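You operate a simulated robot arm through the tools that you are given. There is no shell and no other tool. Be economical: measure what you need, move in short steps, check, and stop when the job is done.

You run a simulated two-armed robot. Do the job below in one go: nothing can be reset, and whatever is moved stays where it is left.

## Task
Fetch the grey rag from the top of the pack table and set it on the top of the long steel table. Then put one of the ink bottles from the top of the pack table on the lower shelf of the pack table. Then close the small carton right flap. Keep to this order. Set down upright: ink bottle.

Only the result counts: the job must be done as asked and must still hold three seconds after the hand-in. Knocking over, shifting, dropping, spilling or breaking anything else fails it.

## Robot
Two 7-joint arms with two-finger parallel grippers on one trunk, on a base that drives. Base frame: it is fixed to the floor where the robot stands at the start and does not move with it; the origin is under the middle of the robot, x ahead of it, y to its left, z up. Readings come in m, rad, newtons and seconds.
The left shoulder is at the start at [0.06, 0.189, 1.153], the right one opposite. With the tool pointing down near the work surface each hand reaches from about 0.1 to 0.64 m from the robot's upright axis, wherever it stands, measured 20 degrees to its own side. Places, roughly: ink bottle [2.5, -0.25, 0.75]; lower shelf of the pack table [1, -0.3, 0.2]; small carton right flap [1.8, -0.2, 1.1]; top of the long steel table [-1, 2.6, 0.8]. Payload 3.43 kg a hand.
Tool frame (each hand has its own): the origin (TCP) lies between the finger pads and is the grasp point; the fingertips stand 0.03 m ahead of it; z points along the fingers, y is the line along which they close. Largest opening 0.094 m; finger width 0.028, thickness 0.01; the body of the gripper, 0.05 by 0.096 m, starts 0.055 m behind the TCP.
Orientation is that of the tool frame in the base frame, as a unit quaternion [x, y, z, w]. With the fingers straight down and closing along the base's y, the tool's x points along the base's -x, its y along +y and its z along -z.

## Interface
- The arms move only by the tool jog_arm. It takes "left_steps", "right_steps" or both (then of equal length, played together; a hand with none holds still); each is a list of rows, each an object (a shift or turn left out is 0, a gripper value left out holds the last) with "claw": the gripper command, from -1 (shut) to 1 (fully open), values between in proportion; "delta_pos": the shift along the base's x, y, z in m, a list of three; "rot": the turn, a rotation vector about the base's x, y, z in rad, a list of three. In form: [{"claw": claw, "delta_pos": [dx, dy, dz], "rot": [rx, ry, rz]}, ...]. A call has 1 to 12 rows; each row is the pose to reach, as a shift and turn from the pose commanded when the call began. Rows are played at 5 a second. More than 0.05 m and 0.15 rad between two rows, or a gripper value outside its range, and nothing of the call is played. Where a pose cannot be reached the arm comes as near as it can. A force on the tool above 40 N (or 10 N above the force at the start of the call, whichever is more), or a blocked arm, ends the call early, and 0.2 s more pass. The fingers move at their own pace (about 0.153 m/s each) and stop on an object; they squeeze with about 36 N. The grip force told is the motor's: it shows also when the fingers shut on nothing. Time passes only in rows, and 0.2 s behind the last, so rows that repeat a pose let the fingers close. The reply holds the time, the measured pose of the TCP, the force on the tool along the base axes, the opening and the grip force, in the units named above and with some noise, with the torque about the TCP (base axes, N m) and any sound that the robot's microphone picked up.
- Cameras (640 x 400 px; columns grow to the right, rows downward): "scene" is now at [0.0095, -0.0143, 1.6941]; the picture's right is [-0.19, -0.98, 0.00], its down [-0.82, 0.16, -0.54] and it looks along [0.53, -0.10, -0.84] (base axes); focal length 250 px, centre (320, 200). "left" rides on the left gripper at [0.076, -0.014, -0.102] in its tool frame; the picture's right is [0.18, 0.98, 0.00], its down [-0.75, 0.14, -0.64] and it looks along [-0.63, 0.12, 0.77] (tool axes); focal length 243 px, centre (320, 200). "right" rides on the right gripper at [0.076, 0.014, -0.102] in its tool frame; the picture's right is [-0.18, 0.98, 0.00], its down [-0.75, -0.14, -0.64] and it looks along [-0.63, -0.12, 0.77] (tool axes); focal length 243 px, centre (320, 200). There is no depth. A picture from a camera that has moved, and an enlarged one, comes with that camera's place and axes in the base frame and with its lens.
- grab_frame(camera): a new picture of that camera. It takes no simulated time.
- slide_trunk(by): slides the trunk up (or, below 0, down) by that many m; the arms and the scene camera ride with it, the base frame stays. It gives what a move gives, with no picture.
- steer(legs): drives the robot by 1 to 6 legs, each [ahead, left, turn to the left] in m, m and rad, along the robot's own axes; the way and the turn of a leg run together, so that a leg with both is an arc; at most 1.5 m and 3.142 rad a leg. The arms and the cameras ride along, it lands a little off, and it stops where it bumps. It gives what a move gives.
- turn_head(pan, tilt): turns the head with the scene camera to pan (to the left, within 1.501 rad either way) and tilt (down, from -0.506 to 1.204), counted from straight ahead of the robot. It gives what a move gives.
- zoom(camera, box): a new picture of the part [left, top, right, bottom] of that camera's present view, enlarged. It takes no simulated time.
- sign_off(): hands the job in; it is judged then, once.

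Go step by step. Nothing tells you exact positions but the pictures and the camera data: compare them with the known pose of the tool, close in by small moves and look again before you grip or let go. The budget is 165 turns and 130 pictures, counting those below and the enlarged ones. Unless the task says otherwise, let go and move clear before handing in, and close with one line.

The tools are called after ">>>" as a command line: name --argument value ..., lists and objects as JSON in quotes. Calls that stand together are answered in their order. jog_arm: Moves the arms, as the interface text tells. Its arguments: {"type":"object","properties":{"left_steps":{"type":"array"},"right_steps":{"type":"array"}},"required":[]} The other tools are called the same way: slide_trunk (by) slides the trunk up or down; steer (legs) drives the base; turn_head (pan, tilt) turns the head that bears the scene camera; grab_frame (camera) takes a picture; zoom (camera, box) takes an enlarged picture of a part of a camera's view; sign_off () hands the job in.

At the start:

```text
t: 0.0
left_position: [0.4109, -0.0372, 1.0188]
left_ee_rot: [0.0, 1.0, -0.001, -0.001]
left_force: [0.2, 0.0, 0.2]
left_torque: [0.01, 0.03, -0.01]
left_finger_gap: 0.094
left_grasp_force: 0.0
right_position: [0.224, -0.2665, 1.0151]
right_ee_rot: [0.0, 1.0, 0.0, 0.0]
right_force: [-0.2, -0.7, 0.5]
right_torque: [0.0, 0.02, 0.01]
right_finger_gap: 0.0941
right_grasp_force: 0.1
trunk travel left (down, up): [-0.825, 0.165]
robot x, y, heading: [0.0015, 0.0023, -0.001]
head pan, tilt: [-0.194, 0.998]
```

scene: 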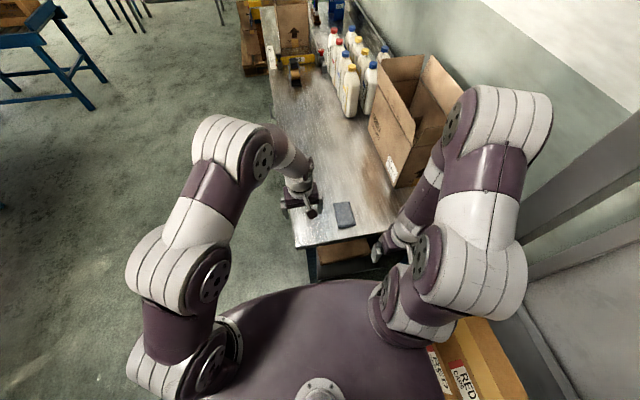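
right: 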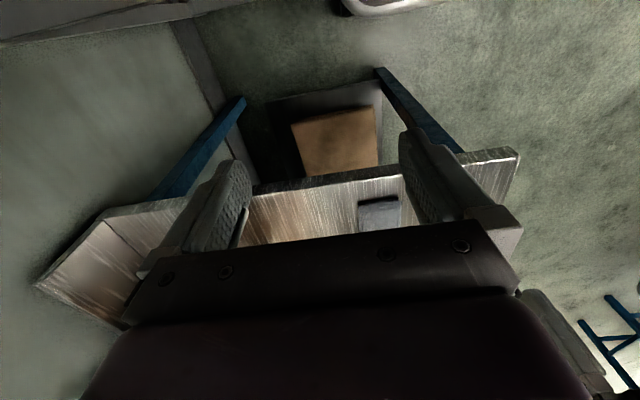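
left: 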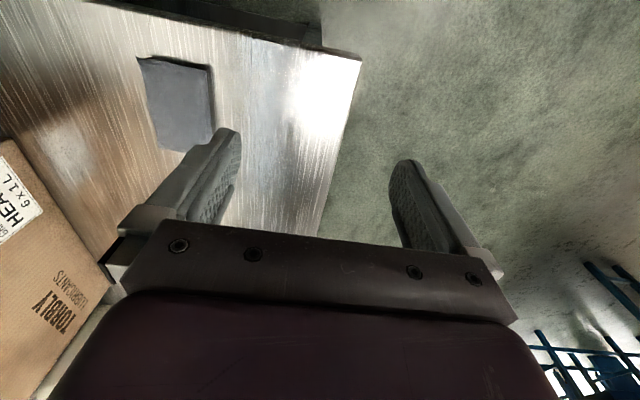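

The grey rag lies near the close edge of the pack table, at about (0.5, -0.22), and the bottles and cartons stand further along. I'll look closer at it and around the room first.

>>> zoom --camera "scene" --box '[240, 0, 480, 150]'

>>> zoom --camera "scene" --box '[270, 150, 430, 250]'

>>> turn_head --pan -0.1 --tilt 0.4

>>> grab_frame --camera "scene"

>>> turn_head --pan 1.5 --tilt 0.4

>>> grab_frame --camera "scene"

```text
2.67 times, centred on (360, 75) of scene
camera zoom: at [0.0095, -0.0143, 1.6941], right [-0.19, -0.98, 0.0], down [-0.82, 0.16, -0.54], along [0.53, -0.1, -0.84], focal length 666 px, centre (213, 533)
```

zoom: 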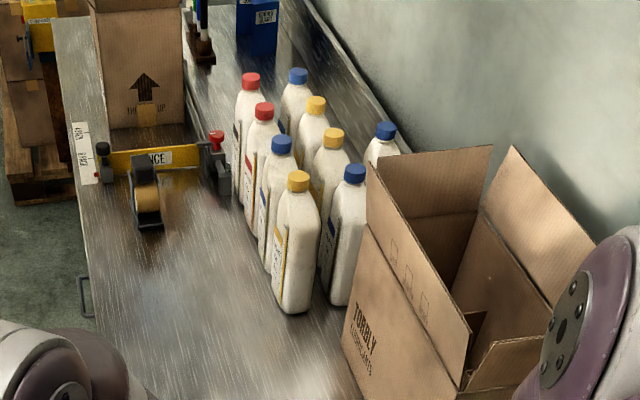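

```text
4.00 times, centred on (350, 200) of scene
camera zoom: at [0.0095, -0.0143, 1.6941], right [-0.19, -0.98, 0.0], down [-0.82, 0.16, -0.54], along [0.53, -0.1, -0.84], focal length 999 px, centre (200, 200)
```

zoom: 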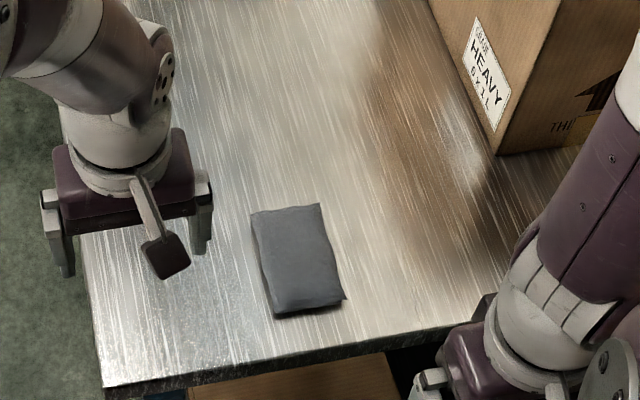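

```text
t: 1.0
left_position: [0.4107, -0.0375, 1.0186]
left_ee_rot: [-0.001, 1.0, 0.0, 0.0]
left_force: [0.6, -0.4, -0.5]
left_torque: [-0.03, 0.0, 0.0]
left_finger_gap: 0.0941
left_grasp_force: 0.1
right_position: [0.2233, -0.2688, 1.0142]
right_ee_rot: [0.0, 1.0, 0.0, -0.001]
right_force: [-0.2, -0.3, 0.0]
right_torque: [0.02, 0.01, 0.02]
right_finger_gap: 0.0941
right_grasp_force: 0.1
trunk travel left (down, up): [-0.825, 0.165]
robot x, y, heading: [-0.0009, -0.0017, -0.0]
head pan, tilt: [-0.099, 0.4]
```

```text
124 pictures are left
camera scene: at [0.0332, -0.01, 1.7441], right [-0.1, -0.99, 0.0], down [-0.39, 0.04, -0.92], along [0.92, -0.09, -0.39], focal length 250 px, centre (320, 200)
```

scene: 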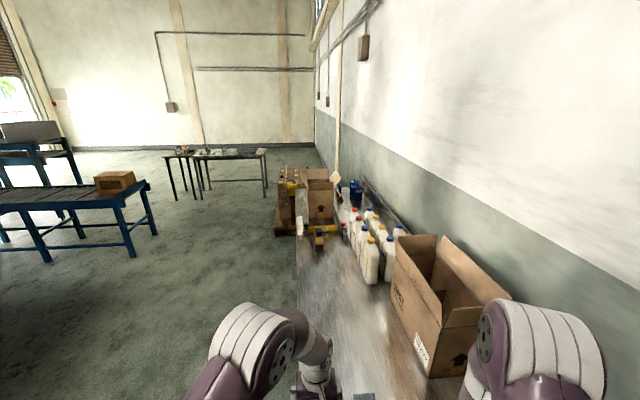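

```text
t: 2.7
left_position: [0.412, -0.0377, 1.0187]
left_ee_rot: [0.0, 1.0, -0.001, 0.0]
left_force: [-0.2, -0.1, 0.3]
left_torque: [-0.02, -0.01, -0.01]
left_finger_gap: 0.0941
left_grasp_force: 0.1
right_position: [0.2248, -0.2677, 1.0144]
right_ee_rot: [0.0, 1.0, -0.001, 0.0]
right_force: [0.9, -0.2, 0.3]
right_torque: [0.0, -0.01, -0.02]
right_finger_gap: 0.0939
right_grasp_force: 0.1
trunk travel left (down, up): [-0.825, 0.165]
robot x, y, heading: [0.003, -0.0025, 0.005]
head pan, tilt: [1.499, 0.4]
```

```text
123 pictures are left
camera scene: at [-0.0523, 0.0916, 1.7442], right [1.0, -0.07, 0.0], down [-0.03, -0.39, -0.92], along [0.07, 0.92, -0.39], focal length 250 px, centre (320, 200)
```

scene: 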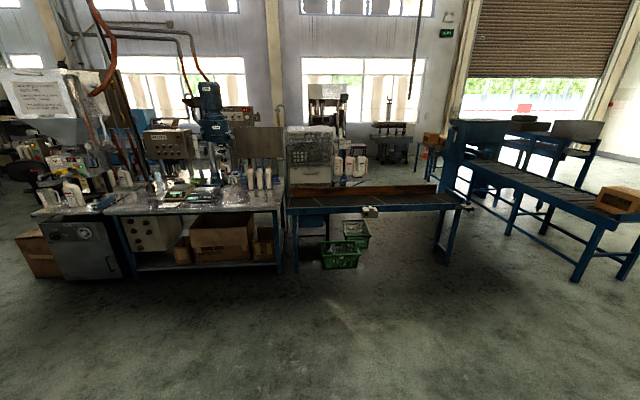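

The long steel table is the bench to the left with the drill press. I'll zoom in on it to find free space.

>>> zoom --camera "scene" --box '[20, 120, 300, 295]'

>>> turn_head --pan -0.2 --tilt 1.1

>>> jog_arm --right_steps '[{"delta_pos": [0.0, 0, 0]}]'

```text
2.29 times, centred on (160, 208) of scene
camera zoom: at [-0.0523, 0.0916, 1.7442], right [1.0, -0.07, 0.0], down [-0.03, -0.39, -0.92], along [0.07, 0.92, -0.39], focal length 571 px, centre (686, 183)
```

zoom: 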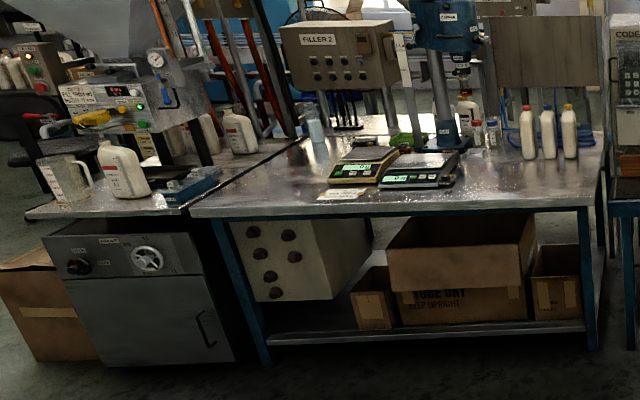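

```text
t: 4.4
left_position: [0.4106, -0.0375, 1.0179]
left_ee_rot: [0.0, 1.0, 0.001, 0.0]
left_force: [0.2, -0.4, -1.2]
left_torque: [0.02, 0.0, 0.0]
left_finger_gap: 0.0941
left_grasp_force: 0.0
right_position: [0.2241, -0.2678, 1.0158]
right_ee_rot: [0.0, 1.0, 0.0, 0.0]
right_force: [0.0, 0.2, 0.9]
right_torque: [0.0, 0.01, -0.06]
right_finger_gap: 0.0938
right_grasp_force: 0.0
trunk travel left (down, up): [-0.825, 0.165]
robot x, y, heading: [-0.0023, -0.0022, -0.004]
head pan, tilt: [-0.201, 1.1]
```

```text
t: 4.8
left_position: [0.4119, -0.0389, 1.0188]
left_ee_rot: [0.0, 1.0, -0.001, 0.0]
left_force: [0.7, 0.4, 0.6]
left_torque: [0.0, 0.0, -0.01]
left_finger_gap: 0.094
left_grasp_force: 0.1
right_position: [0.2237, -0.269, 1.0145]
right_ee_rot: [0.0, 1.0, 0.0, 0.0]
right_force: [0.2, -0.4, 0.5]
right_torque: [-0.03, -0.04, 0.01]
right_finger_gap: 0.0939
right_grasp_force: 0.0
trunk travel left (down, up): [-0.825, 0.165]
robot x, y, heading: [-0.0012, -0.0015, -0.003]
head pan, tilt: [-0.201, 1.1]
```

The rag is about 0.115 × 0.075 m, with its long side along x and its centre near (0.485, -0.205), on a table top at about z 0.80. The left hand is clear of the carton, so I'll bring it over the rag, staying high.

>>> jog_arm --left_steps '[{"claw": 1, "delta_pos": [0.02, -0.04, 0]}, {"delta_pos": [0.04, -0.08, 0]}, {"delta_pos": [0.06, -0.12, -0.02]}, {"delta_pos": [0.074, -0.167, -0.04]}, {"delta_pos": [0.074, -0.167, -0.08]}, {"delta_pos": [0.074, -0.167, -0.08]}]'

>>> grab_frame --camera "left"

>>> grab_frame --camera "scene"

```text
refused: row 4 steps farther than a row can; nothing moved
```

```text
121 pictures are left
camera left: at [0.3359, -0.0527, 1.1217], right [-0.18, 0.98, 0.0], down [0.75, 0.14, 0.64], along [0.63, 0.12, -0.77], focal length 243 px, centre (320, 200)
```

left: 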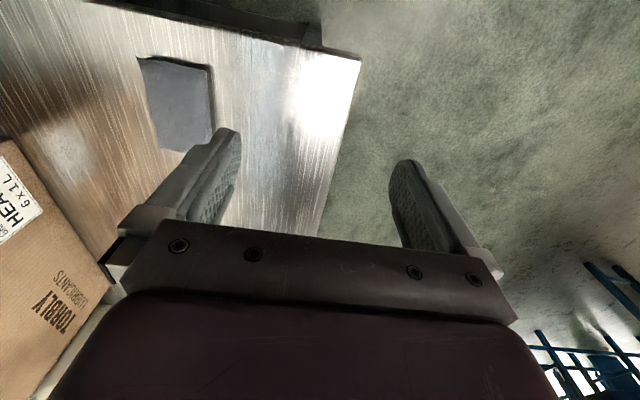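

```text
120 pictures are left
camera scene: at [0.0029, -0.0134, 1.6874], right [-0.2, -0.98, 0.0], down [-0.87, 0.18, -0.45], along [0.44, -0.09, -0.89], focal length 250 px, centre (320, 200)
```

scene: 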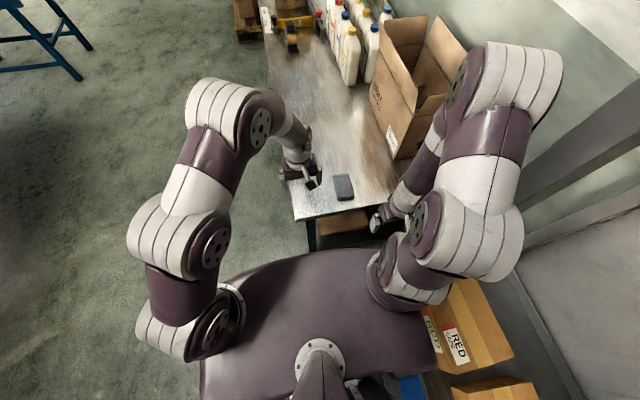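

A single row may move at most 0.05 m, so I'll retry with smaller steps.

>>> jog_arm --left_steps '[{"claw": 1, "delta_pos": [0.02, -0.04, 0]}, {"delta_pos": [0.04, -0.08, 0]}, {"delta_pos": [0.06, -0.12, -0.01]}, {"delta_pos": [0.074, -0.15, -0.04]}, {"delta_pos": [0.074, -0.167, -0.08]}, {"delta_pos": [0.074, -0.167, -0.08]}]'

>>> grab_frame --camera "left"

>>> zoom --camera "scene" --box '[270, 120, 430, 220]'

```text
t: 6.2
left_position: [0.473, -0.1867, 0.9548]
left_ee_rot: [0.001, 1.0, 0.001, 0.0]
left_force: [0.7, 0.7, 0.3]
left_torque: [0.01, 0.04, 0.0]
left_finger_gap: 0.0939
left_grasp_force: 0.0
left hand out of reach, approached as far as the arm can: row 4, 5, 6
right_position: [0.223, -0.2681, 1.0151]
right_ee_rot: [0.0, 1.0, 0.0, 0.0]
right_force: [0.7, 1.0, 0.5]
right_torque: [-0.01, -0.02, 0.0]
right_finger_gap: 0.0938
right_grasp_force: 0.0
trunk travel left (down, up): [-0.825, 0.165]
robot x, y, heading: [-0.0009, 0.0028, 0.002]
head pan, tilt: [-0.201, 1.1]
```

```text
119 pictures are left
camera left: at [0.3987, -0.2014, 1.0589], right [-0.18, 0.98, 0.0], down [0.75, 0.14, 0.64], along [0.63, 0.12, -0.77], focal length 243 px, centre (320, 200)
```

left: 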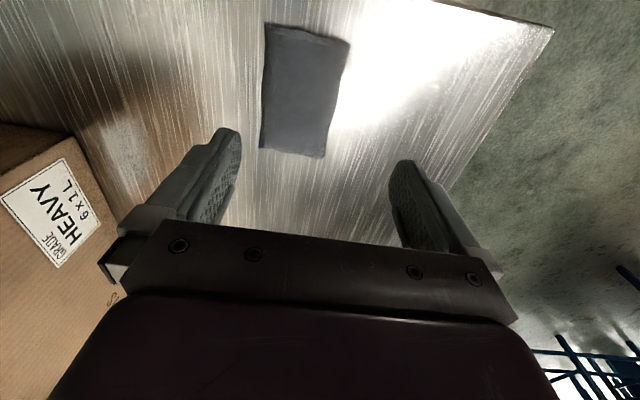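

```text
4.00 times, centred on (350, 170) of scene
camera zoom: at [0.0028, -0.0133, 1.6874], right [-0.2, -0.98, 0.0], down [-0.87, 0.18, -0.45], along [0.44, -0.09, -0.89], focal length 999 px, centre (200, 320)
```

zoom: 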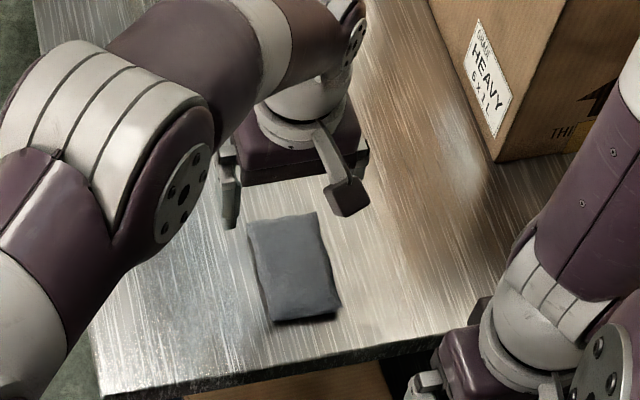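

The left hand can't reach that far across the body. I'll bring it back to the middle and turn the base to the right by 0.35 rad, so the rag lies straight ahead.

>>> jog_arm --left_steps '[{"delta_pos": [0.0, 0.04, 0]}, {"delta_pos": [0.0, 0.08, 0]}, {"delta_pos": [0.0, 0.12, 0.01]}, {"delta_pos": [0.01, 0.15, 0.02]}, {"delta_pos": [0.01, 0.15, 0.02]}]'

>>> steer --legs '[[0, 0, -0.35]]'

>>> grab_frame --camera "left"

>>> grab_frame --camera "scene"

```text
t: 7.4
left_position: [0.4827, -0.035, 0.9741]
left_ee_rot: [0.0, 1.0, 0.001, 0.0]
left_force: [-0.4, 0.0, 0.1]
left_torque: [0.02, 0.01, 0.0]
left_finger_gap: 0.094
left_grasp_force: 0.0
right_position: [0.2237, -0.2692, 1.0147]
right_ee_rot: [0.0, 1.0, 0.0, -0.001]
right_force: [-0.3, -0.1, -0.3]
right_torque: [0.03, -0.01, 0.0]
right_finger_gap: 0.094
right_grasp_force: 0.0
trunk travel left (down, up): [-0.825, 0.165]
robot x, y, heading: [0.0027, 0.0028, -0.002]
head pan, tilt: [-0.201, 1.1]
```

```text
t: 8.6
left_position: [0.4898, -0.1079, 0.9686]
left_ee_rot: [0.084, 0.996, -0.007, -0.007]
left_force: [0.6, -0.4, 0.5]
left_torque: [-0.02, 0.01, -0.01]
left_finger_gap: 0.0939
left_grasp_force: 0.0
right_position: [0.196, -0.2912, 1.0137]
right_ee_rot: [0.081, 0.997, -0.005, -0.009]
right_force: [0.9, 0.7, 0.1]
right_torque: [-0.01, 0.0, 0.01]
right_finger_gap: 0.094
right_grasp_force: 0.0
trunk travel left (down, up): [-0.825, 0.165]
robot x, y, heading: [0.004, -0.0009, -0.167]
head pan, tilt: [-0.201, 1.1]
stopped in leg 1: the robot was blocked; the commanded pose is now the measured one
```

```text
117 pictures are left
camera left: at [0.4145, -0.1077, 1.0735], right [-0.02, 1.0, -0.01], down [0.78, 0.02, 0.63], along [0.63, 0.0, -0.78], focal length 243 px, centre (320, 200)
```

left: 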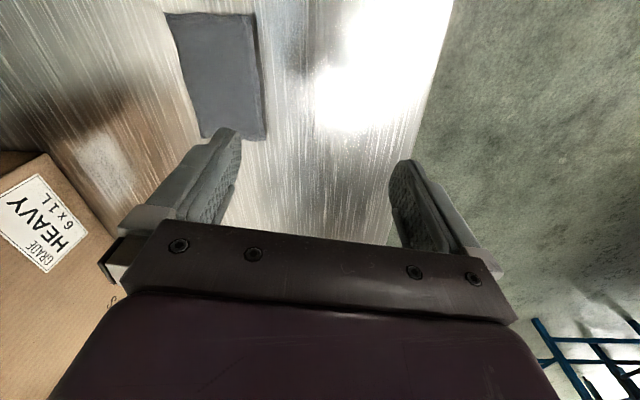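

```text
116 pictures are left
camera scene: at [0.0303, 0.0034, 1.6868], right [-0.36, -0.93, 0.02], down [-0.84, 0.32, -0.45], along [0.41, -0.17, -0.9], focal length 250 px, centre (320, 200)
```

scene: 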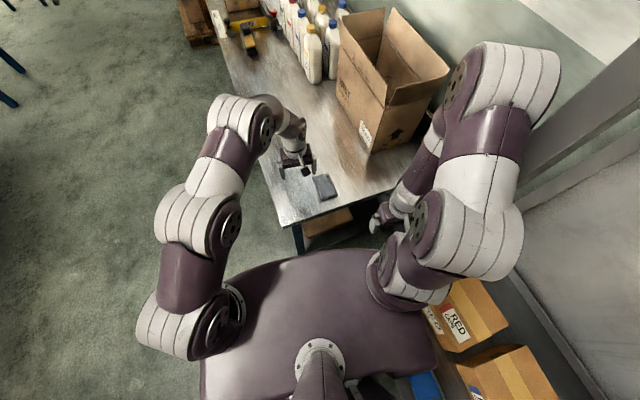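

The turn was blocked at -0.167 rad. I'll ease back a little to release the contact, then reach for the rag from this heading.

>>> steer --legs '[[-0.01, 0.01, 0.03]]'

>>> jog_arm --left_steps '[{"delta_pos": [0.0, -0.04, 0], "rot": [0, 0, 0.07]}, {"delta_pos": [-0.005, -0.08, -0.02], "rot": [0, 0, 0.14]}, {"delta_pos": [-0.01, -0.09, -0.05], "rot": [0, 0, 0.14]}, {"delta_pos": [-0.01, -0.09, -0.05], "rot": [0, 0, 0.14]}]'

>>> grab_frame --camera "left"

```text
t: 9.3
left_position: [0.4755, -0.0874, 0.9719]
left_ee_rot: [0.072, 0.997, -0.004, -0.003]
left_force: [0.1, 0.5, 1.2]
left_torque: [-0.02, -0.02, 0.01]
left_finger_gap: 0.094
left_grasp_force: 0.0
right_position: [0.1847, -0.2782, 1.0139]
right_ee_rot: [0.071, 0.997, -0.004, -0.004]
right_force: [1.2, -0.4, 0.1]
right_torque: [0.01, 0.03, 0.01]
right_finger_gap: 0.094
right_grasp_force: 0.0
trunk travel left (down, up): [-0.825, 0.165]
robot x, y, heading: [-0.008, 0.0111, -0.147]
head pan, tilt: [-0.201, 1.1]
```

```text
t: 10.3
left_position: [0.4651, -0.1778, 0.9235]
left_ee_rot: [0.002, 1.0, -0.004, -0.004]
left_force: [0.2, -0.1, 0.2]
left_torque: [-0.04, 0.04, 0.0]
left_finger_gap: 0.0938
left_grasp_force: 0.2
right_position: [0.1853, -0.279, 1.014]
right_ee_rot: [0.07, 0.998, -0.004, -0.005]
right_force: [0.3, -0.4, -0.8]
right_torque: [0.03, 0.01, -0.01]
right_finger_gap: 0.0939
right_grasp_force: 0.1
trunk travel left (down, up): [-0.825, 0.165]
robot x, y, heading: [-0.006, 0.0103, -0.14]
head pan, tilt: [-0.201, 1.1]
```

```text
115 pictures are left
camera left: at [0.3907, -0.1912, 1.0264], right [-0.18, 0.98, -0.01], down [0.76, 0.14, 0.63], along [0.63, 0.11, -0.77], focal length 243 px, centre (320, 200)
```

left: 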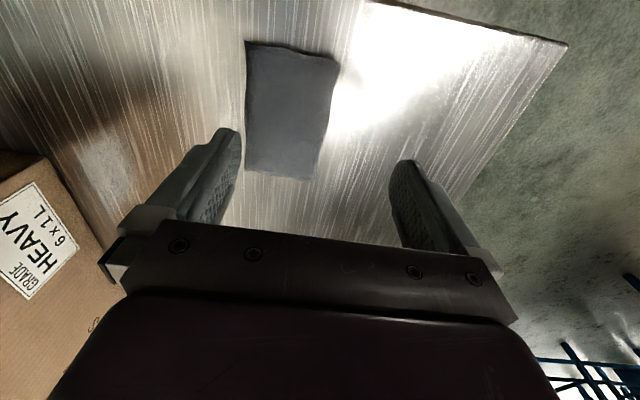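

The rag measures x 0.425–0.547 and y -0.246 to -0.171. I'll shift to y -0.208 and come down partway.

>>> jog_arm --left_steps '[{"delta_pos": [0.005, -0.02, 0], "rot": [0, 0, 0]}, {"delta_pos": [0.012, -0.031, -0.02]}, {"delta_pos": [0.012, -0.031, -0.045]}, {"delta_pos": [0.012, -0.031, -0.045]}]'

>>> grab_frame --camera "left"

>>> zoom --camera "scene" --box '[240, 120, 400, 220]'

```text
t: 11.3
left_position: [0.4763, -0.2075, 0.8777]
left_ee_rot: [0.003, 1.0, -0.005, -0.004]
left_force: [0.3, 0.9, -0.7]
left_torque: [0.0, 0.03, -0.03]
left_finger_gap: 0.0939
left_grasp_force: 0.1
right_position: [0.1842, -0.2778, 1.0152]
right_ee_rot: [0.071, 0.997, -0.005, -0.005]
right_force: [-0.1, -0.2, -0.7]
right_torque: [0.0, 0.02, 0.02]
right_finger_gap: 0.0939
right_grasp_force: 0.0
trunk travel left (down, up): [-0.825, 0.165]
robot x, y, heading: [-0.0046, 0.0146, -0.145]
head pan, tilt: [-0.201, 1.1]
```

```text
114 pictures are left
camera left: at [0.4018, -0.2219, 0.9819], right [-0.18, 0.98, -0.01], down [0.76, 0.14, 0.63], along [0.63, 0.11, -0.77], focal length 243 px, centre (320, 200)
```

left: 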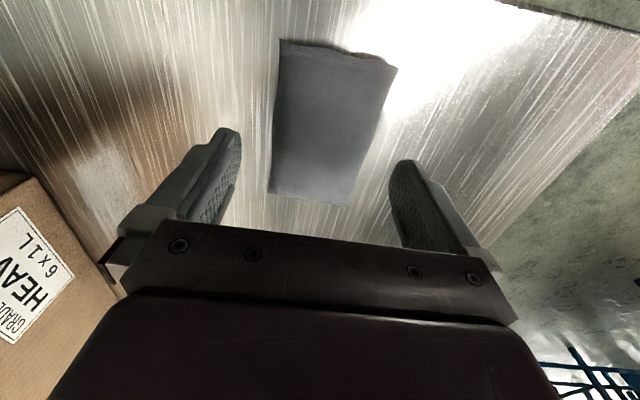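

```text
4.00 times, centred on (320, 170) of scene
camera zoom: at [0.0084, 0.0102, 1.6874], right [-0.34, -0.94, 0.01], down [-0.84, 0.3, -0.45], along [0.42, -0.16, -0.89], focal length 999 px, centre (320, 320)
```

zoom: 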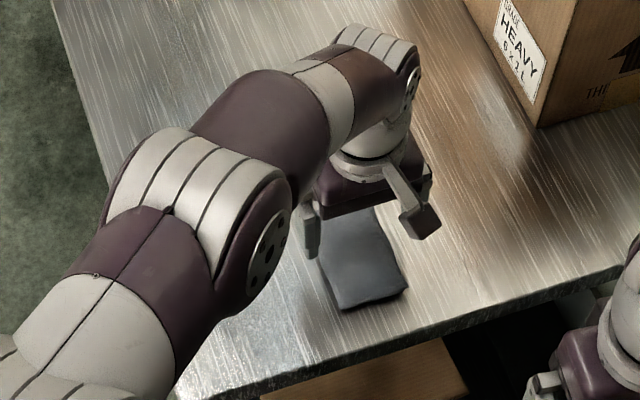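

The rag sits centred between the fingers. I'll come down in small steps and watch for contact.

>>> jog_arm --left_steps '[{"delta_pos": [0.008, -0.0015, -0.02]}, {"delta_pos": [0.008, -0.0015, -0.034]}, {"delta_pos": [0.008, -0.0015, -0.034]}]'

>>> grab_frame --camera "left"

```text
t: 12.1
left_position: [0.4758, -0.201, 0.8472]
left_ee_rot: [0.002, 1.0, -0.004, -0.004]
left_force: [-0.1, 0.3, 0.2]
left_torque: [-0.06, -0.04, -0.01]
left_finger_gap: 0.0939
left_grasp_force: 0.1
left hand out of reach, approached as far as the arm can: row 1, 2, 3
right_position: [0.1853, -0.2785, 1.0148]
right_ee_rot: [0.071, 0.997, -0.004, -0.004]
right_force: [0.4, -0.5, -0.4]
right_torque: [0.01, 0.02, -0.03]
right_finger_gap: 0.094
right_grasp_force: 0.0
trunk travel left (down, up): [-0.825, 0.165]
robot x, y, heading: [-0.0046, 0.012, -0.141]
head pan, tilt: [-0.201, 1.1]
```

```text
112 pictures are left
camera left: at [0.4009, -0.2149, 0.9511], right [-0.18, 0.98, -0.01], down [0.76, 0.14, 0.63], along [0.63, 0.11, -0.77], focal length 243 px, centre (320, 200)
```

left: 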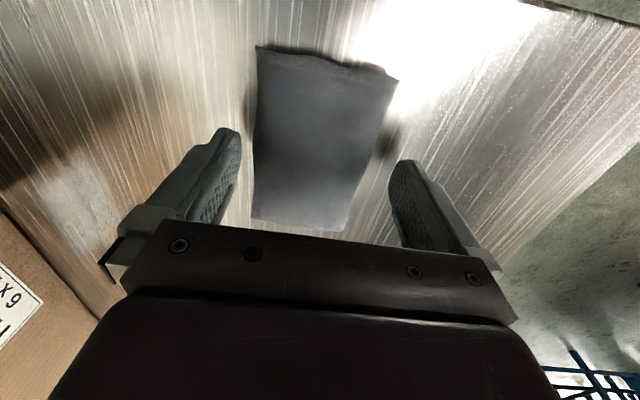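

At this height the reach runs out, so I'll raise the hand and then lower the trunk by 0.06 m.

>>> jog_arm --left_steps '[{"delta_pos": [0, 0, 0.03]}, {"delta_pos": [0, -0.006, 0.06]}, {"delta_pos": [0, -0.006, 0.06]}]'

>>> slide_trunk --by -0.06

>>> grab_frame --camera "left"

```text
t: 12.9
left_position: [0.4755, -0.2058, 0.9071]
left_ee_rot: [0.002, 1.0, -0.004, -0.004]
left_force: [0.1, 0.1, 0.3]
left_torque: [0.0, 0.02, 0.03]
left_finger_gap: 0.0937
left_grasp_force: 0.2
right_position: [0.1855, -0.278, 1.0151]
right_ee_rot: [0.071, 0.997, -0.004, -0.005]
right_force: [-1.0, 0.7, -0.6]
right_torque: [-0.02, 0.01, -0.01]
right_finger_gap: 0.094
right_grasp_force: 0.1
trunk travel left (down, up): [-0.825, 0.165]
robot x, y, heading: [-0.0054, 0.0143, -0.144]
head pan, tilt: [-0.201, 1.1]
```

```text
t: 13.9
left_position: [0.4723, -0.2056, 0.8473]
left_ee_rot: [0.003, 1.0, -0.005, -0.003]
left_force: [0.1, 0.1, 0.2]
left_torque: [-0.01, 0.02, 0.01]
left_finger_gap: 0.0941
left_grasp_force: 0.0
right_position: [0.1822, -0.2763, 0.9548]
right_ee_rot: [0.07, 0.998, -0.004, -0.005]
right_force: [0.5, 0.2, 0.1]
right_torque: [-0.02, 0.0, 0.01]
right_finger_gap: 0.0939
right_grasp_force: 0.0
trunk travel left (down, up): [-0.765, 0.225]
robot x, y, heading: [-0.0051, 0.0104, -0.146]
head pan, tilt: [-0.201, 1.1]
```

```text
111 pictures are left
camera left: at [0.3985, -0.219, 0.9518], right [-0.18, 0.98, -0.01], down [0.76, 0.14, 0.64], along [0.63, 0.11, -0.77], focal length 243 px, centre (320, 200)
```

left: 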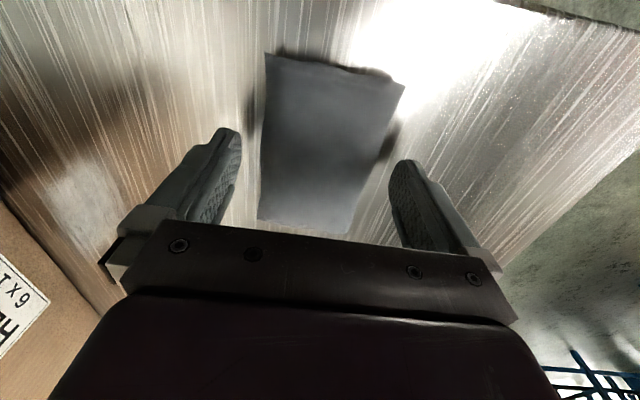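

>>> jog_arm --left_steps '[{"delta_pos": [0.005, 0, -0.008]}, {"delta_pos": [0.008, 0, -0.014]}, {"delta_pos": [0.008, 0, -0.02]}, {"delta_pos": [0.008, 0, -0.02]}]'

>>> grab_frame --camera "left"

>>> zoom --camera "scene" --box '[280, 130, 400, 205]'

```text
t: 14.9
left_position: [0.4801, -0.2053, 0.8301]
left_ee_rot: [0.001, 1.0, -0.005, -0.002]
left_force: [-16.0, 10.9, 33.4]
left_torque: [2.06, 0.02, 0.99]
left_finger_gap: 0.0941
left_grasp_force: 0.1
right_position: [0.1822, -0.2774, 0.9566]
right_ee_rot: [0.069, 0.998, -0.004, -0.005]
right_force: [-0.4, 0.4, -0.7]
right_torque: [0.01, 0.01, 0.04]
right_finger_gap: 0.0938
right_grasp_force: 0.0
trunk travel left (down, up): [-0.765, 0.225]
robot x, y, heading: [-0.0042, 0.011, -0.139]
head pan, tilt: [-0.201, 1.1]
```

```text
110 pictures are left
camera left: at [0.4051, -0.2173, 0.9346], right [-0.18, 0.98, -0.01], down [0.76, 0.14, 0.64], along [0.63, 0.11, -0.77], focal length 243 px, centre (320, 200)
```

left: 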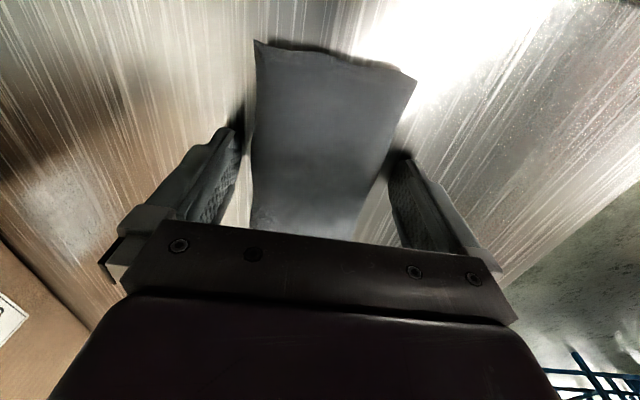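

```text
5.33 times, centred on (340, 168) of scene
camera zoom: at [0.0046, 0.0126, 1.6278], right [-0.34, -0.94, 0.01], down [-0.84, 0.3, -0.45], along [0.42, -0.16, -0.89], focal length 1332 px, centre (213, 373)
```

zoom: 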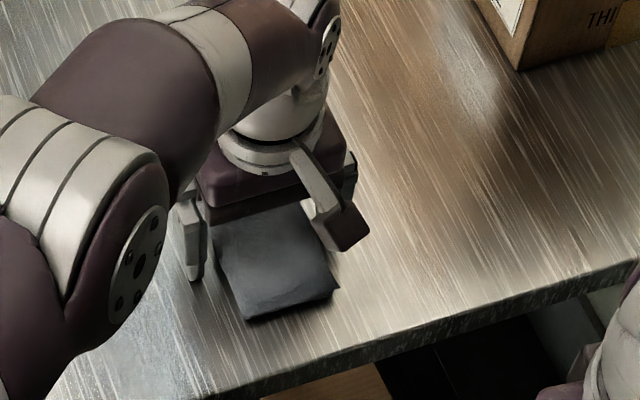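

The fingertips have reached the table, which puts its top at z ≈ 0.80. I'll raise 3 mm and close on the rag.

>>> jog_arm --left_steps '[{"delta_pos": [0, 0, 0.004]}, {"claw": -1, "delta_pos": [0, 0, 0.004]}, {"claw": -1, "delta_pos": [0, 0, 0.004]}, {"claw": -1, "delta_pos": [0, 0, 0.004]}, {"claw": -1, "delta_pos": [0, 0, 0.004]}]'

>>> grab_frame --camera "left"

```text
t: 16.1
left_position: [0.4794, -0.2038, 0.8323]
left_ee_rot: [0.003, 1.0, -0.005, -0.003]
left_force: [-0.3, 0.1, -0.1]
left_torque: [0.01, -0.03, 0.0]
left_finger_gap: 0.0666
left_grasp_force: 35.6
right_position: [0.1823, -0.2771, 0.9563]
right_ee_rot: [0.07, 0.998, -0.004, -0.004]
right_force: [-0.2, 0.4, 0.1]
right_torque: [-0.02, 0.02, 0.0]
right_finger_gap: 0.0941
right_grasp_force: 0.1
trunk travel left (down, up): [-0.765, 0.225]
robot x, y, heading: [-0.005, 0.0094, -0.146]
head pan, tilt: [-0.201, 1.1]
```

```text
108 pictures are left
camera left: at [0.4052, -0.2176, 0.937], right [-0.18, 0.98, -0.01], down [0.76, 0.14, 0.64], along [0.63, 0.11, -0.77], focal length 243 px, centre (320, 200)
```

left: 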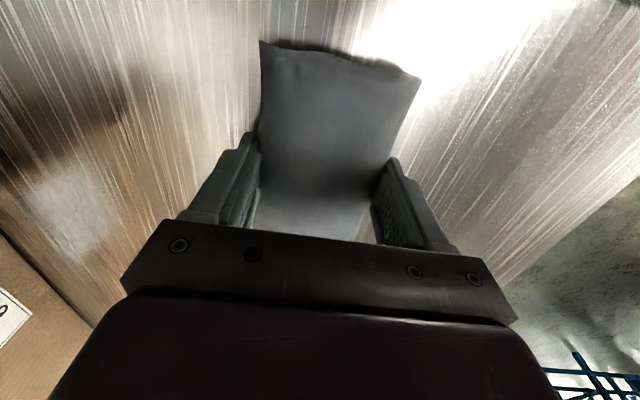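

Gripped at 0.067 m. Next I'll lift it, pull it in toward the body and check the hold.

>>> jog_arm --left_steps '[{"delta_pos": [0, 0, 0.03]}, {"delta_pos": [0, 0, 0.07]}, {"delta_pos": [-0.01, 0.02, 0.11]}, {"delta_pos": [-0.03, 0.06, 0.15]}, {"delta_pos": [-0.05, 0.1, 0.19]}, {"delta_pos": [-0.08, 0.13, 0.21]}, {"delta_pos": [-0.1, 0.17, 0.23]}, {"delta_pos": [-0.1, 0.17, 0.23]}]'

>>> grab_frame --camera "left"

>>> grab_frame --camera "scene"

```text
refused: row 4 steps farther than a row can; nothing moved
```

```text
107 pictures are left
camera left: at [0.4052, -0.2176, 0.937], right [-0.18, 0.98, -0.01], down [0.76, 0.14, 0.64], along [0.63, 0.11, -0.77], focal length 243 px, centre (320, 200)
```

left: 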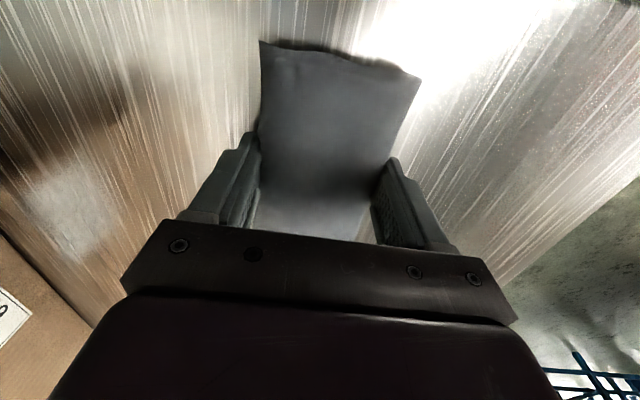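

```text
106 pictures are left
camera scene: at [0.0051, 0.0126, 1.6276], right [-0.34, -0.94, 0.01], down [-0.84, 0.3, -0.45], along [0.42, -0.16, -0.89], focal length 250 px, centre (320, 200)
```

scene: 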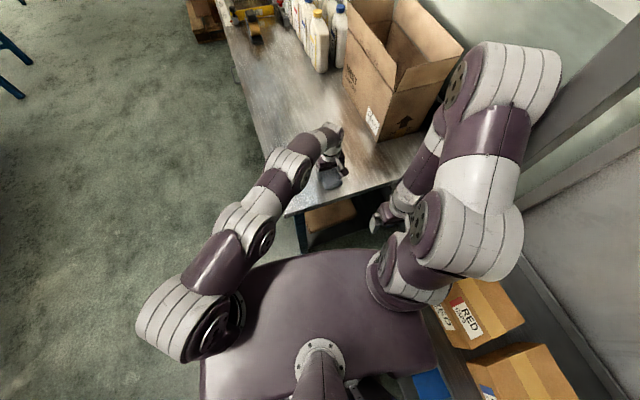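

>>> jog_arm --left_steps '[{"delta_pos": [0, 0, 0.03]}, {"delta_pos": [0, 0, 0.06]}, {"delta_pos": [0, 0.02, 0.1]}, {"delta_pos": [-0.01, 0.05, 0.13]}, {"delta_pos": [-0.02, 0.08, 0.16]}, {"delta_pos": [-0.04, 0.12, 0.18]}, {"delta_pos": [-0.06, 0.16, 0.19]}, {"delta_pos": [-0.06, 0.2, 0.19]}, {"delta_pos": [-0.06, 0.2, 0.19]}]'

>>> grab_frame --camera "left"

>>> grab_frame --camera "scene"

```text
t: 18.1
left_position: [0.4225, -0.0033, 1.0217]
left_ee_rot: [0.003, 1.0, -0.004, -0.004]
left_force: [0.3, -0.2, -0.9]
left_torque: [-0.01, 0.0, -0.02]
left_finger_gap: 0.0669
left_grasp_force: 36.1
left hand out of reach, approached as far as the arm can: row 2
right_position: [0.1836, -0.277, 0.9558]
right_ee_rot: [0.071, 0.997, -0.005, -0.004]
right_force: [0.0, -0.5, 0.5]
right_torque: [-0.02, -0.02, 0.01]
right_finger_gap: 0.094
right_grasp_force: 0.0
trunk travel left (down, up): [-0.765, 0.225]
robot x, y, heading: [-0.0047, 0.0092, -0.143]
head pan, tilt: [-0.201, 1.1]
```

```text
105 pictures are left
camera left: at [0.3479, -0.0173, 1.1258], right [-0.18, 0.98, -0.01], down [0.76, 0.14, 0.64], along [0.63, 0.11, -0.77], focal length 243 px, centre (320, 200)
```

left: 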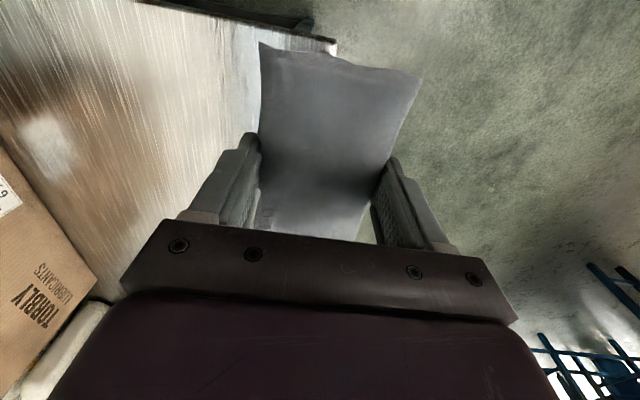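

```text
104 pictures are left
camera scene: at [0.0051, 0.0126, 1.6273], right [-0.34, -0.94, 0.01], down [-0.84, 0.3, -0.45], along [0.42, -0.16, -0.89], focal length 250 px, centre (320, 200)
```

scene: 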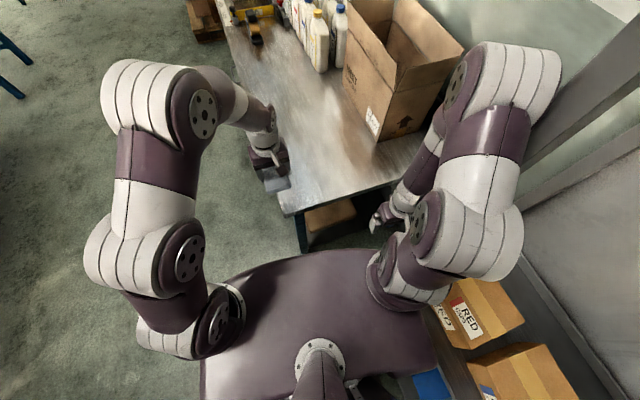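

The rag is held firmly. I'll slide left away from the pack table, turn to face the steel table and look.

>>> steer --legs '[[-0.05, 0.8, 0], [0, 0, 1.714]]'

>>> turn_head --pan 0.3 --tilt 0.7

>>> grab_frame --camera "scene"

```text
t: 26.6
left_position: [0.021, 1.2358, 1.0241]
left_ee_rot: [0.758, -0.653, -0.001, 0.0]
left_force: [0.2, 0.0, -0.3]
left_torque: [-0.02, 0.0, -0.03]
left_finger_gap: 0.0669
left_grasp_force: 35.9
right_position: [0.3264, 1.0396, 0.9549]
right_ee_rot: [0.711, -0.703, 0.0, 0.003]
right_force: [-0.2, -0.4, 0.2]
right_torque: [0.0, 0.03, 0.01]
right_finger_gap: 0.0943
right_grasp_force: 0.1
trunk travel left (down, up): [-0.765, 0.225]
robot x, y, heading: [0.0682, 0.8118, 1.58]
head pan, tilt: [-0.201, 1.1]
```

```text
t: 27.6
left_position: [0.0205, 1.235, 1.0246]
left_ee_rot: [0.758, -0.653, 0.0, -0.001]
left_force: [-0.2, -1.3, -1.2]
left_torque: [0.01, -0.02, 0.0]
left_finger_gap: 0.0668
left_grasp_force: 36.3
right_position: [0.325, 1.0398, 0.9539]
right_ee_rot: [0.711, -0.703, 0.0, 0.002]
right_force: [0.2, 0.1, 0.5]
right_torque: [0.0, 0.02, 0.0]
right_finger_gap: 0.0941
right_grasp_force: 0.0
trunk travel left (down, up): [-0.765, 0.225]
robot x, y, heading: [0.0588, 0.8135, 1.583]
head pan, tilt: [0.3, 0.7]
```

```text
103 pictures are left
camera scene: at [0.0374, 0.8342, 1.6573], right [0.95, 0.3, 0.0], down [0.2, -0.61, -0.76], along [-0.23, 0.73, -0.64], focal length 250 px, centre (320, 200)
```

scene: 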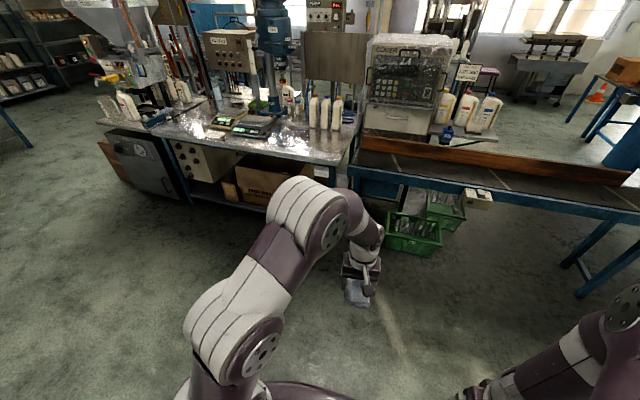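

The way is clear. I'll drive closer to the free right front of the steel table.

>>> steer --legs '[[0.4, 0.46, 0], [0.3, 0, 0]]'

>>> turn_head --pan 0.2 --tilt 0.8

>>> grab_frame --camera "scene"

>>> grab_frame --camera "left"

```text
t: 32.6
left_position: [-0.4429, 1.9259, 1.024]
left_ee_rot: [0.757, -0.653, 0.0, 0.0]
left_force: [-0.3, 0.5, -0.4]
left_torque: [-0.02, 0.03, 0.02]
left_finger_gap: 0.0667
left_grasp_force: 36.3
right_position: [-0.1354, 1.73, 0.9535]
right_ee_rot: [0.711, -0.703, 0.0, 0.002]
right_force: [-0.4, 1.0, -0.2]
right_torque: [0.03, 0.0, -0.03]
right_finger_gap: 0.0938
right_grasp_force: 0.0
trunk travel left (down, up): [-0.765, 0.225]
robot x, y, heading: [-0.3974, 1.5031, 1.581]
head pan, tilt: [0.3, 0.7]
```

```text
t: 33.3
left_position: [-0.4431, 1.9268, 1.0244]
left_ee_rot: [0.758, -0.653, 0.001, 0.001]
left_force: [0.4, 0.4, 0.0]
left_torque: [-0.04, 0.0, 0.01]
left_finger_gap: 0.0668
left_grasp_force: 36.1
right_position: [-0.1371, 1.7309, 0.955]
right_ee_rot: [0.711, -0.703, 0.001, 0.002]
right_force: [-0.3, -0.1, -0.7]
right_torque: [-0.03, 0.01, 0.0]
right_finger_gap: 0.0942
right_grasp_force: 0.0
trunk travel left (down, up): [-0.765, 0.225]
robot x, y, heading: [-0.4003, 1.5038, 1.582]
head pan, tilt: [0.201, 0.799]
```

```text
102 pictures are left
camera scene: at [-0.4172, 1.5239, 1.6491], right [0.98, 0.21, 0.0], down [0.15, -0.7, -0.7], along [-0.15, 0.68, -0.72], focal length 250 px, centre (320, 200)
```

scene: 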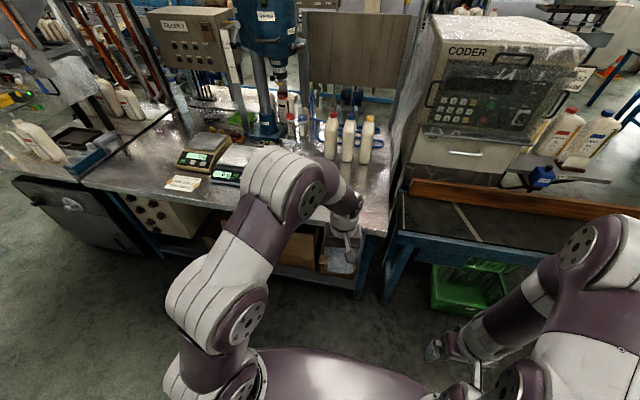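

```text
101 pictures are left
camera left: at [-0.4162, 1.8523, 1.1273], right [-0.94, -0.33, 0.0], down [-0.25, 0.73, 0.64], along [-0.21, 0.61, -0.77], focal length 243 px, centre (320, 200)
```

left: 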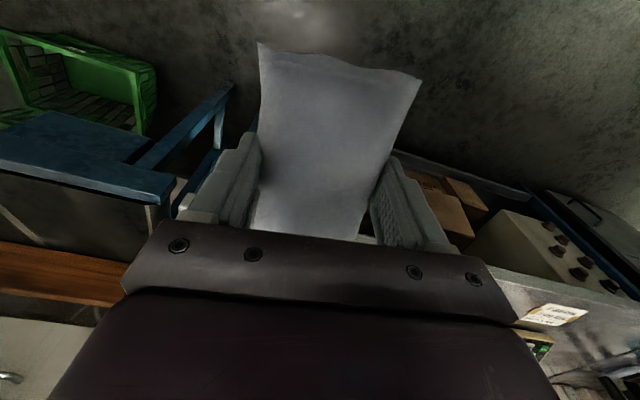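

The table's front edge is at y ≈ 2.2, with free space around (-0.55, 2.35). I'll drive ahead another 0.26 m.

>>> steer --legs '[[0.26, 0.0, 0]]'

>>> grab_frame --camera "scene"

>>> grab_frame --camera "left"

```text
t: 35.1
left_position: [-0.4443, 2.1853, 1.0234]
left_ee_rot: [0.758, -0.652, 0.0, 0.0]
left_force: [-0.5, -0.6, -0.2]
left_torque: [-0.01, -0.01, -0.01]
left_finger_gap: 0.067
left_grasp_force: 35.6
right_position: [-0.1382, 1.9894, 0.9545]
right_ee_rot: [0.712, -0.702, 0.0, 0.003]
right_force: [0.1, 0.4, -0.1]
right_torque: [0.0, -0.03, 0.0]
right_finger_gap: 0.0938
right_grasp_force: 0.1
trunk travel left (down, up): [-0.765, 0.225]
robot x, y, heading: [-0.4016, 1.7639, 1.577]
head pan, tilt: [0.201, 0.799]
```

```text
100 pictures are left
camera scene: at [-0.4193, 1.7816, 1.6491], right [0.98, 0.21, 0.0], down [0.15, -0.7, -0.7], along [-0.14, 0.68, -0.72], focal length 250 px, centre (320, 200)
```

scene: 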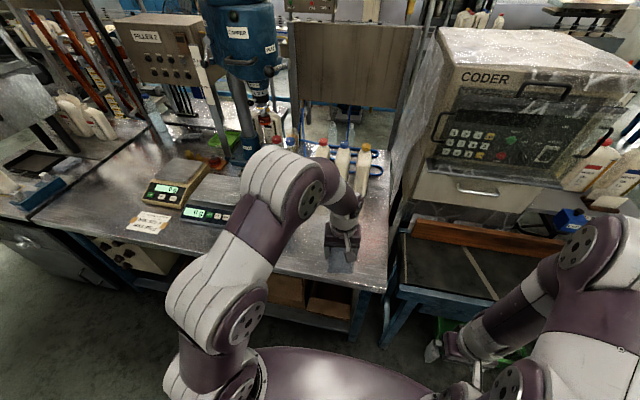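

```text
99 pictures are left
camera left: at [-0.4182, 2.1105, 1.1277], right [-0.94, -0.33, 0.0], down [-0.25, 0.72, 0.64], along [-0.21, 0.61, -0.77], focal length 243 px, centre (320, 200)
```

left: 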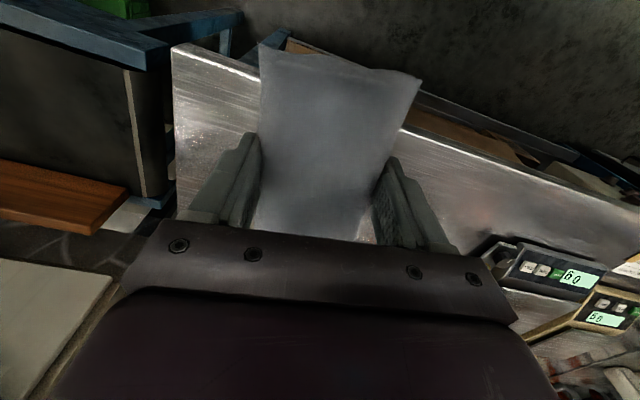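

The right end of the table is at x ≈ -0.27 and the scales are at x < -0.82. I'll move the rag over (-0.54, 2.31) and lower it partway.

>>> jog_arm --left_steps '[{"delta_pos": [-0.02, 0.035, 0]}, {"delta_pos": [-0.045, 0.07, 0]}, {"delta_pos": [-0.07, 0.1, -0.02]}, {"delta_pos": [-0.09, 0.125, -0.05]}, {"delta_pos": [-0.09, 0.125, -0.09]}, {"delta_pos": [-0.09, 0.125, -0.12]}, {"delta_pos": [-0.09, 0.125, -0.12]}]'

>>> grab_frame --camera "left"

>>> zoom --camera "scene" --box '[200, 120, 440, 270]'

```text
t: 36.7
left_position: [-0.535, 2.3102, 0.9042]
left_ee_rot: [0.758, -0.653, 0.001, 0.0]
left_force: [0.7, 0.9, -1.1]
left_torque: [0.0, -0.02, 0.02]
left_finger_gap: 0.0669
left_grasp_force: 36.2
right_position: [-0.1383, 1.9899, 0.954]
right_ee_rot: [0.712, -0.703, 0.001, 0.002]
right_force: [-0.4, 0.0, -0.6]
right_torque: [-0.02, -0.03, -0.02]
right_finger_gap: 0.0941
right_grasp_force: 0.0
trunk travel left (down, up): [-0.765, 0.225]
robot x, y, heading: [-0.4045, 1.7635, 1.575]
head pan, tilt: [0.201, 0.799]
```

```text
98 pictures are left
camera left: at [-0.508, 2.2351, 1.0074], right [-0.94, -0.33, 0.0], down [-0.25, 0.72, 0.64], along [-0.21, 0.61, -0.77], focal length 243 px, centre (320, 200)
```

left: 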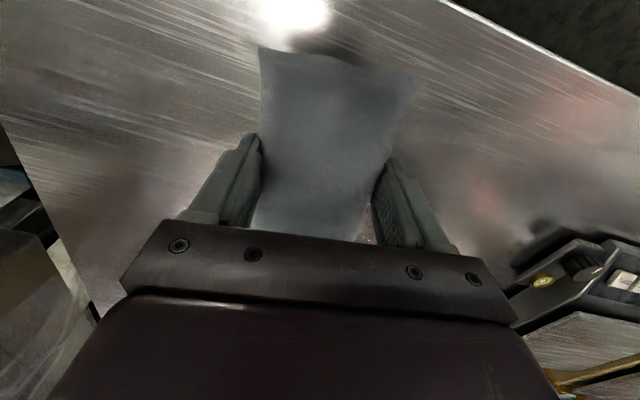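

```text
2.67 times, centred on (320, 195) of scene
camera zoom: at [-0.4193, 1.7817, 1.6491], right [0.98, 0.21, 0.0], down [0.15, -0.7, -0.7], along [-0.14, 0.68, -0.72], focal length 666 px, centre (320, 213)
```

zoom: 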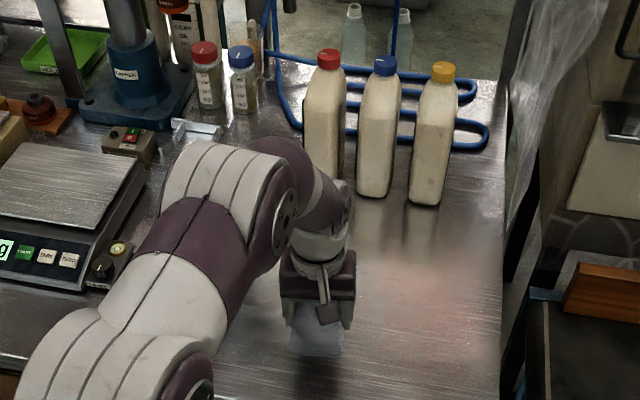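

>>> jog_arm --left_steps '[{"delta_pos": [0, 0, -0.03]}, {"delta_pos": [0, 0, -0.05]}, {"delta_pos": [0, 0, -0.06]}, {"delta_pos": [0, 0, -0.066]}, {"delta_pos": [0, 0, -0.07]}, {"delta_pos": [0, 0, -0.074]}, {"delta_pos": [0, 0, -0.078]}, {"delta_pos": [0, 0, -0.082]}]'

>>> grab_frame --camera "left"

```text
t: 38.5
left_position: [-0.534, 2.312, 0.8306]
left_ee_rot: [0.757, -0.653, -0.004, -0.004]
left_force: [-1.6, -11.6, 25.7]
left_torque: [-0.39, 0.11, -0.02]
left_finger_gap: 0.067
left_grasp_force: 36.2
right_position: [-0.1385, 1.9869, 0.9549]
right_ee_rot: [0.711, -0.703, 0.0, 0.001]
right_force: [-0.1, 0.7, 0.2]
right_torque: [0.0, 0.0, -0.03]
right_finger_gap: 0.0941
right_grasp_force: 0.2
trunk travel left (down, up): [-0.765, 0.225]
robot x, y, heading: [-0.401, 1.7635, 1.579]
head pan, tilt: [0.201, 0.799]
stopped in row 8 (left hand): the force on the tool passed its limit at 42 N (the readings are from after the stop); the commanded pose is now the measured one
```

```text
96 pictures are left
camera left: at [-0.5078, 2.2367, 0.9332], right [-0.94, -0.33, 0.0], down [-0.25, 0.72, 0.65], along [-0.21, 0.62, -0.76], focal length 243 px, centre (320, 200)
```

left: 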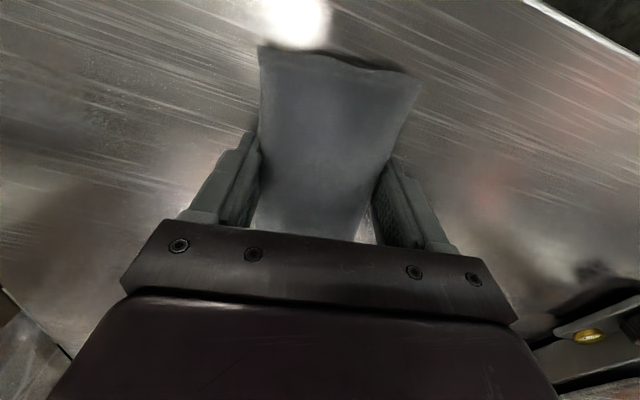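

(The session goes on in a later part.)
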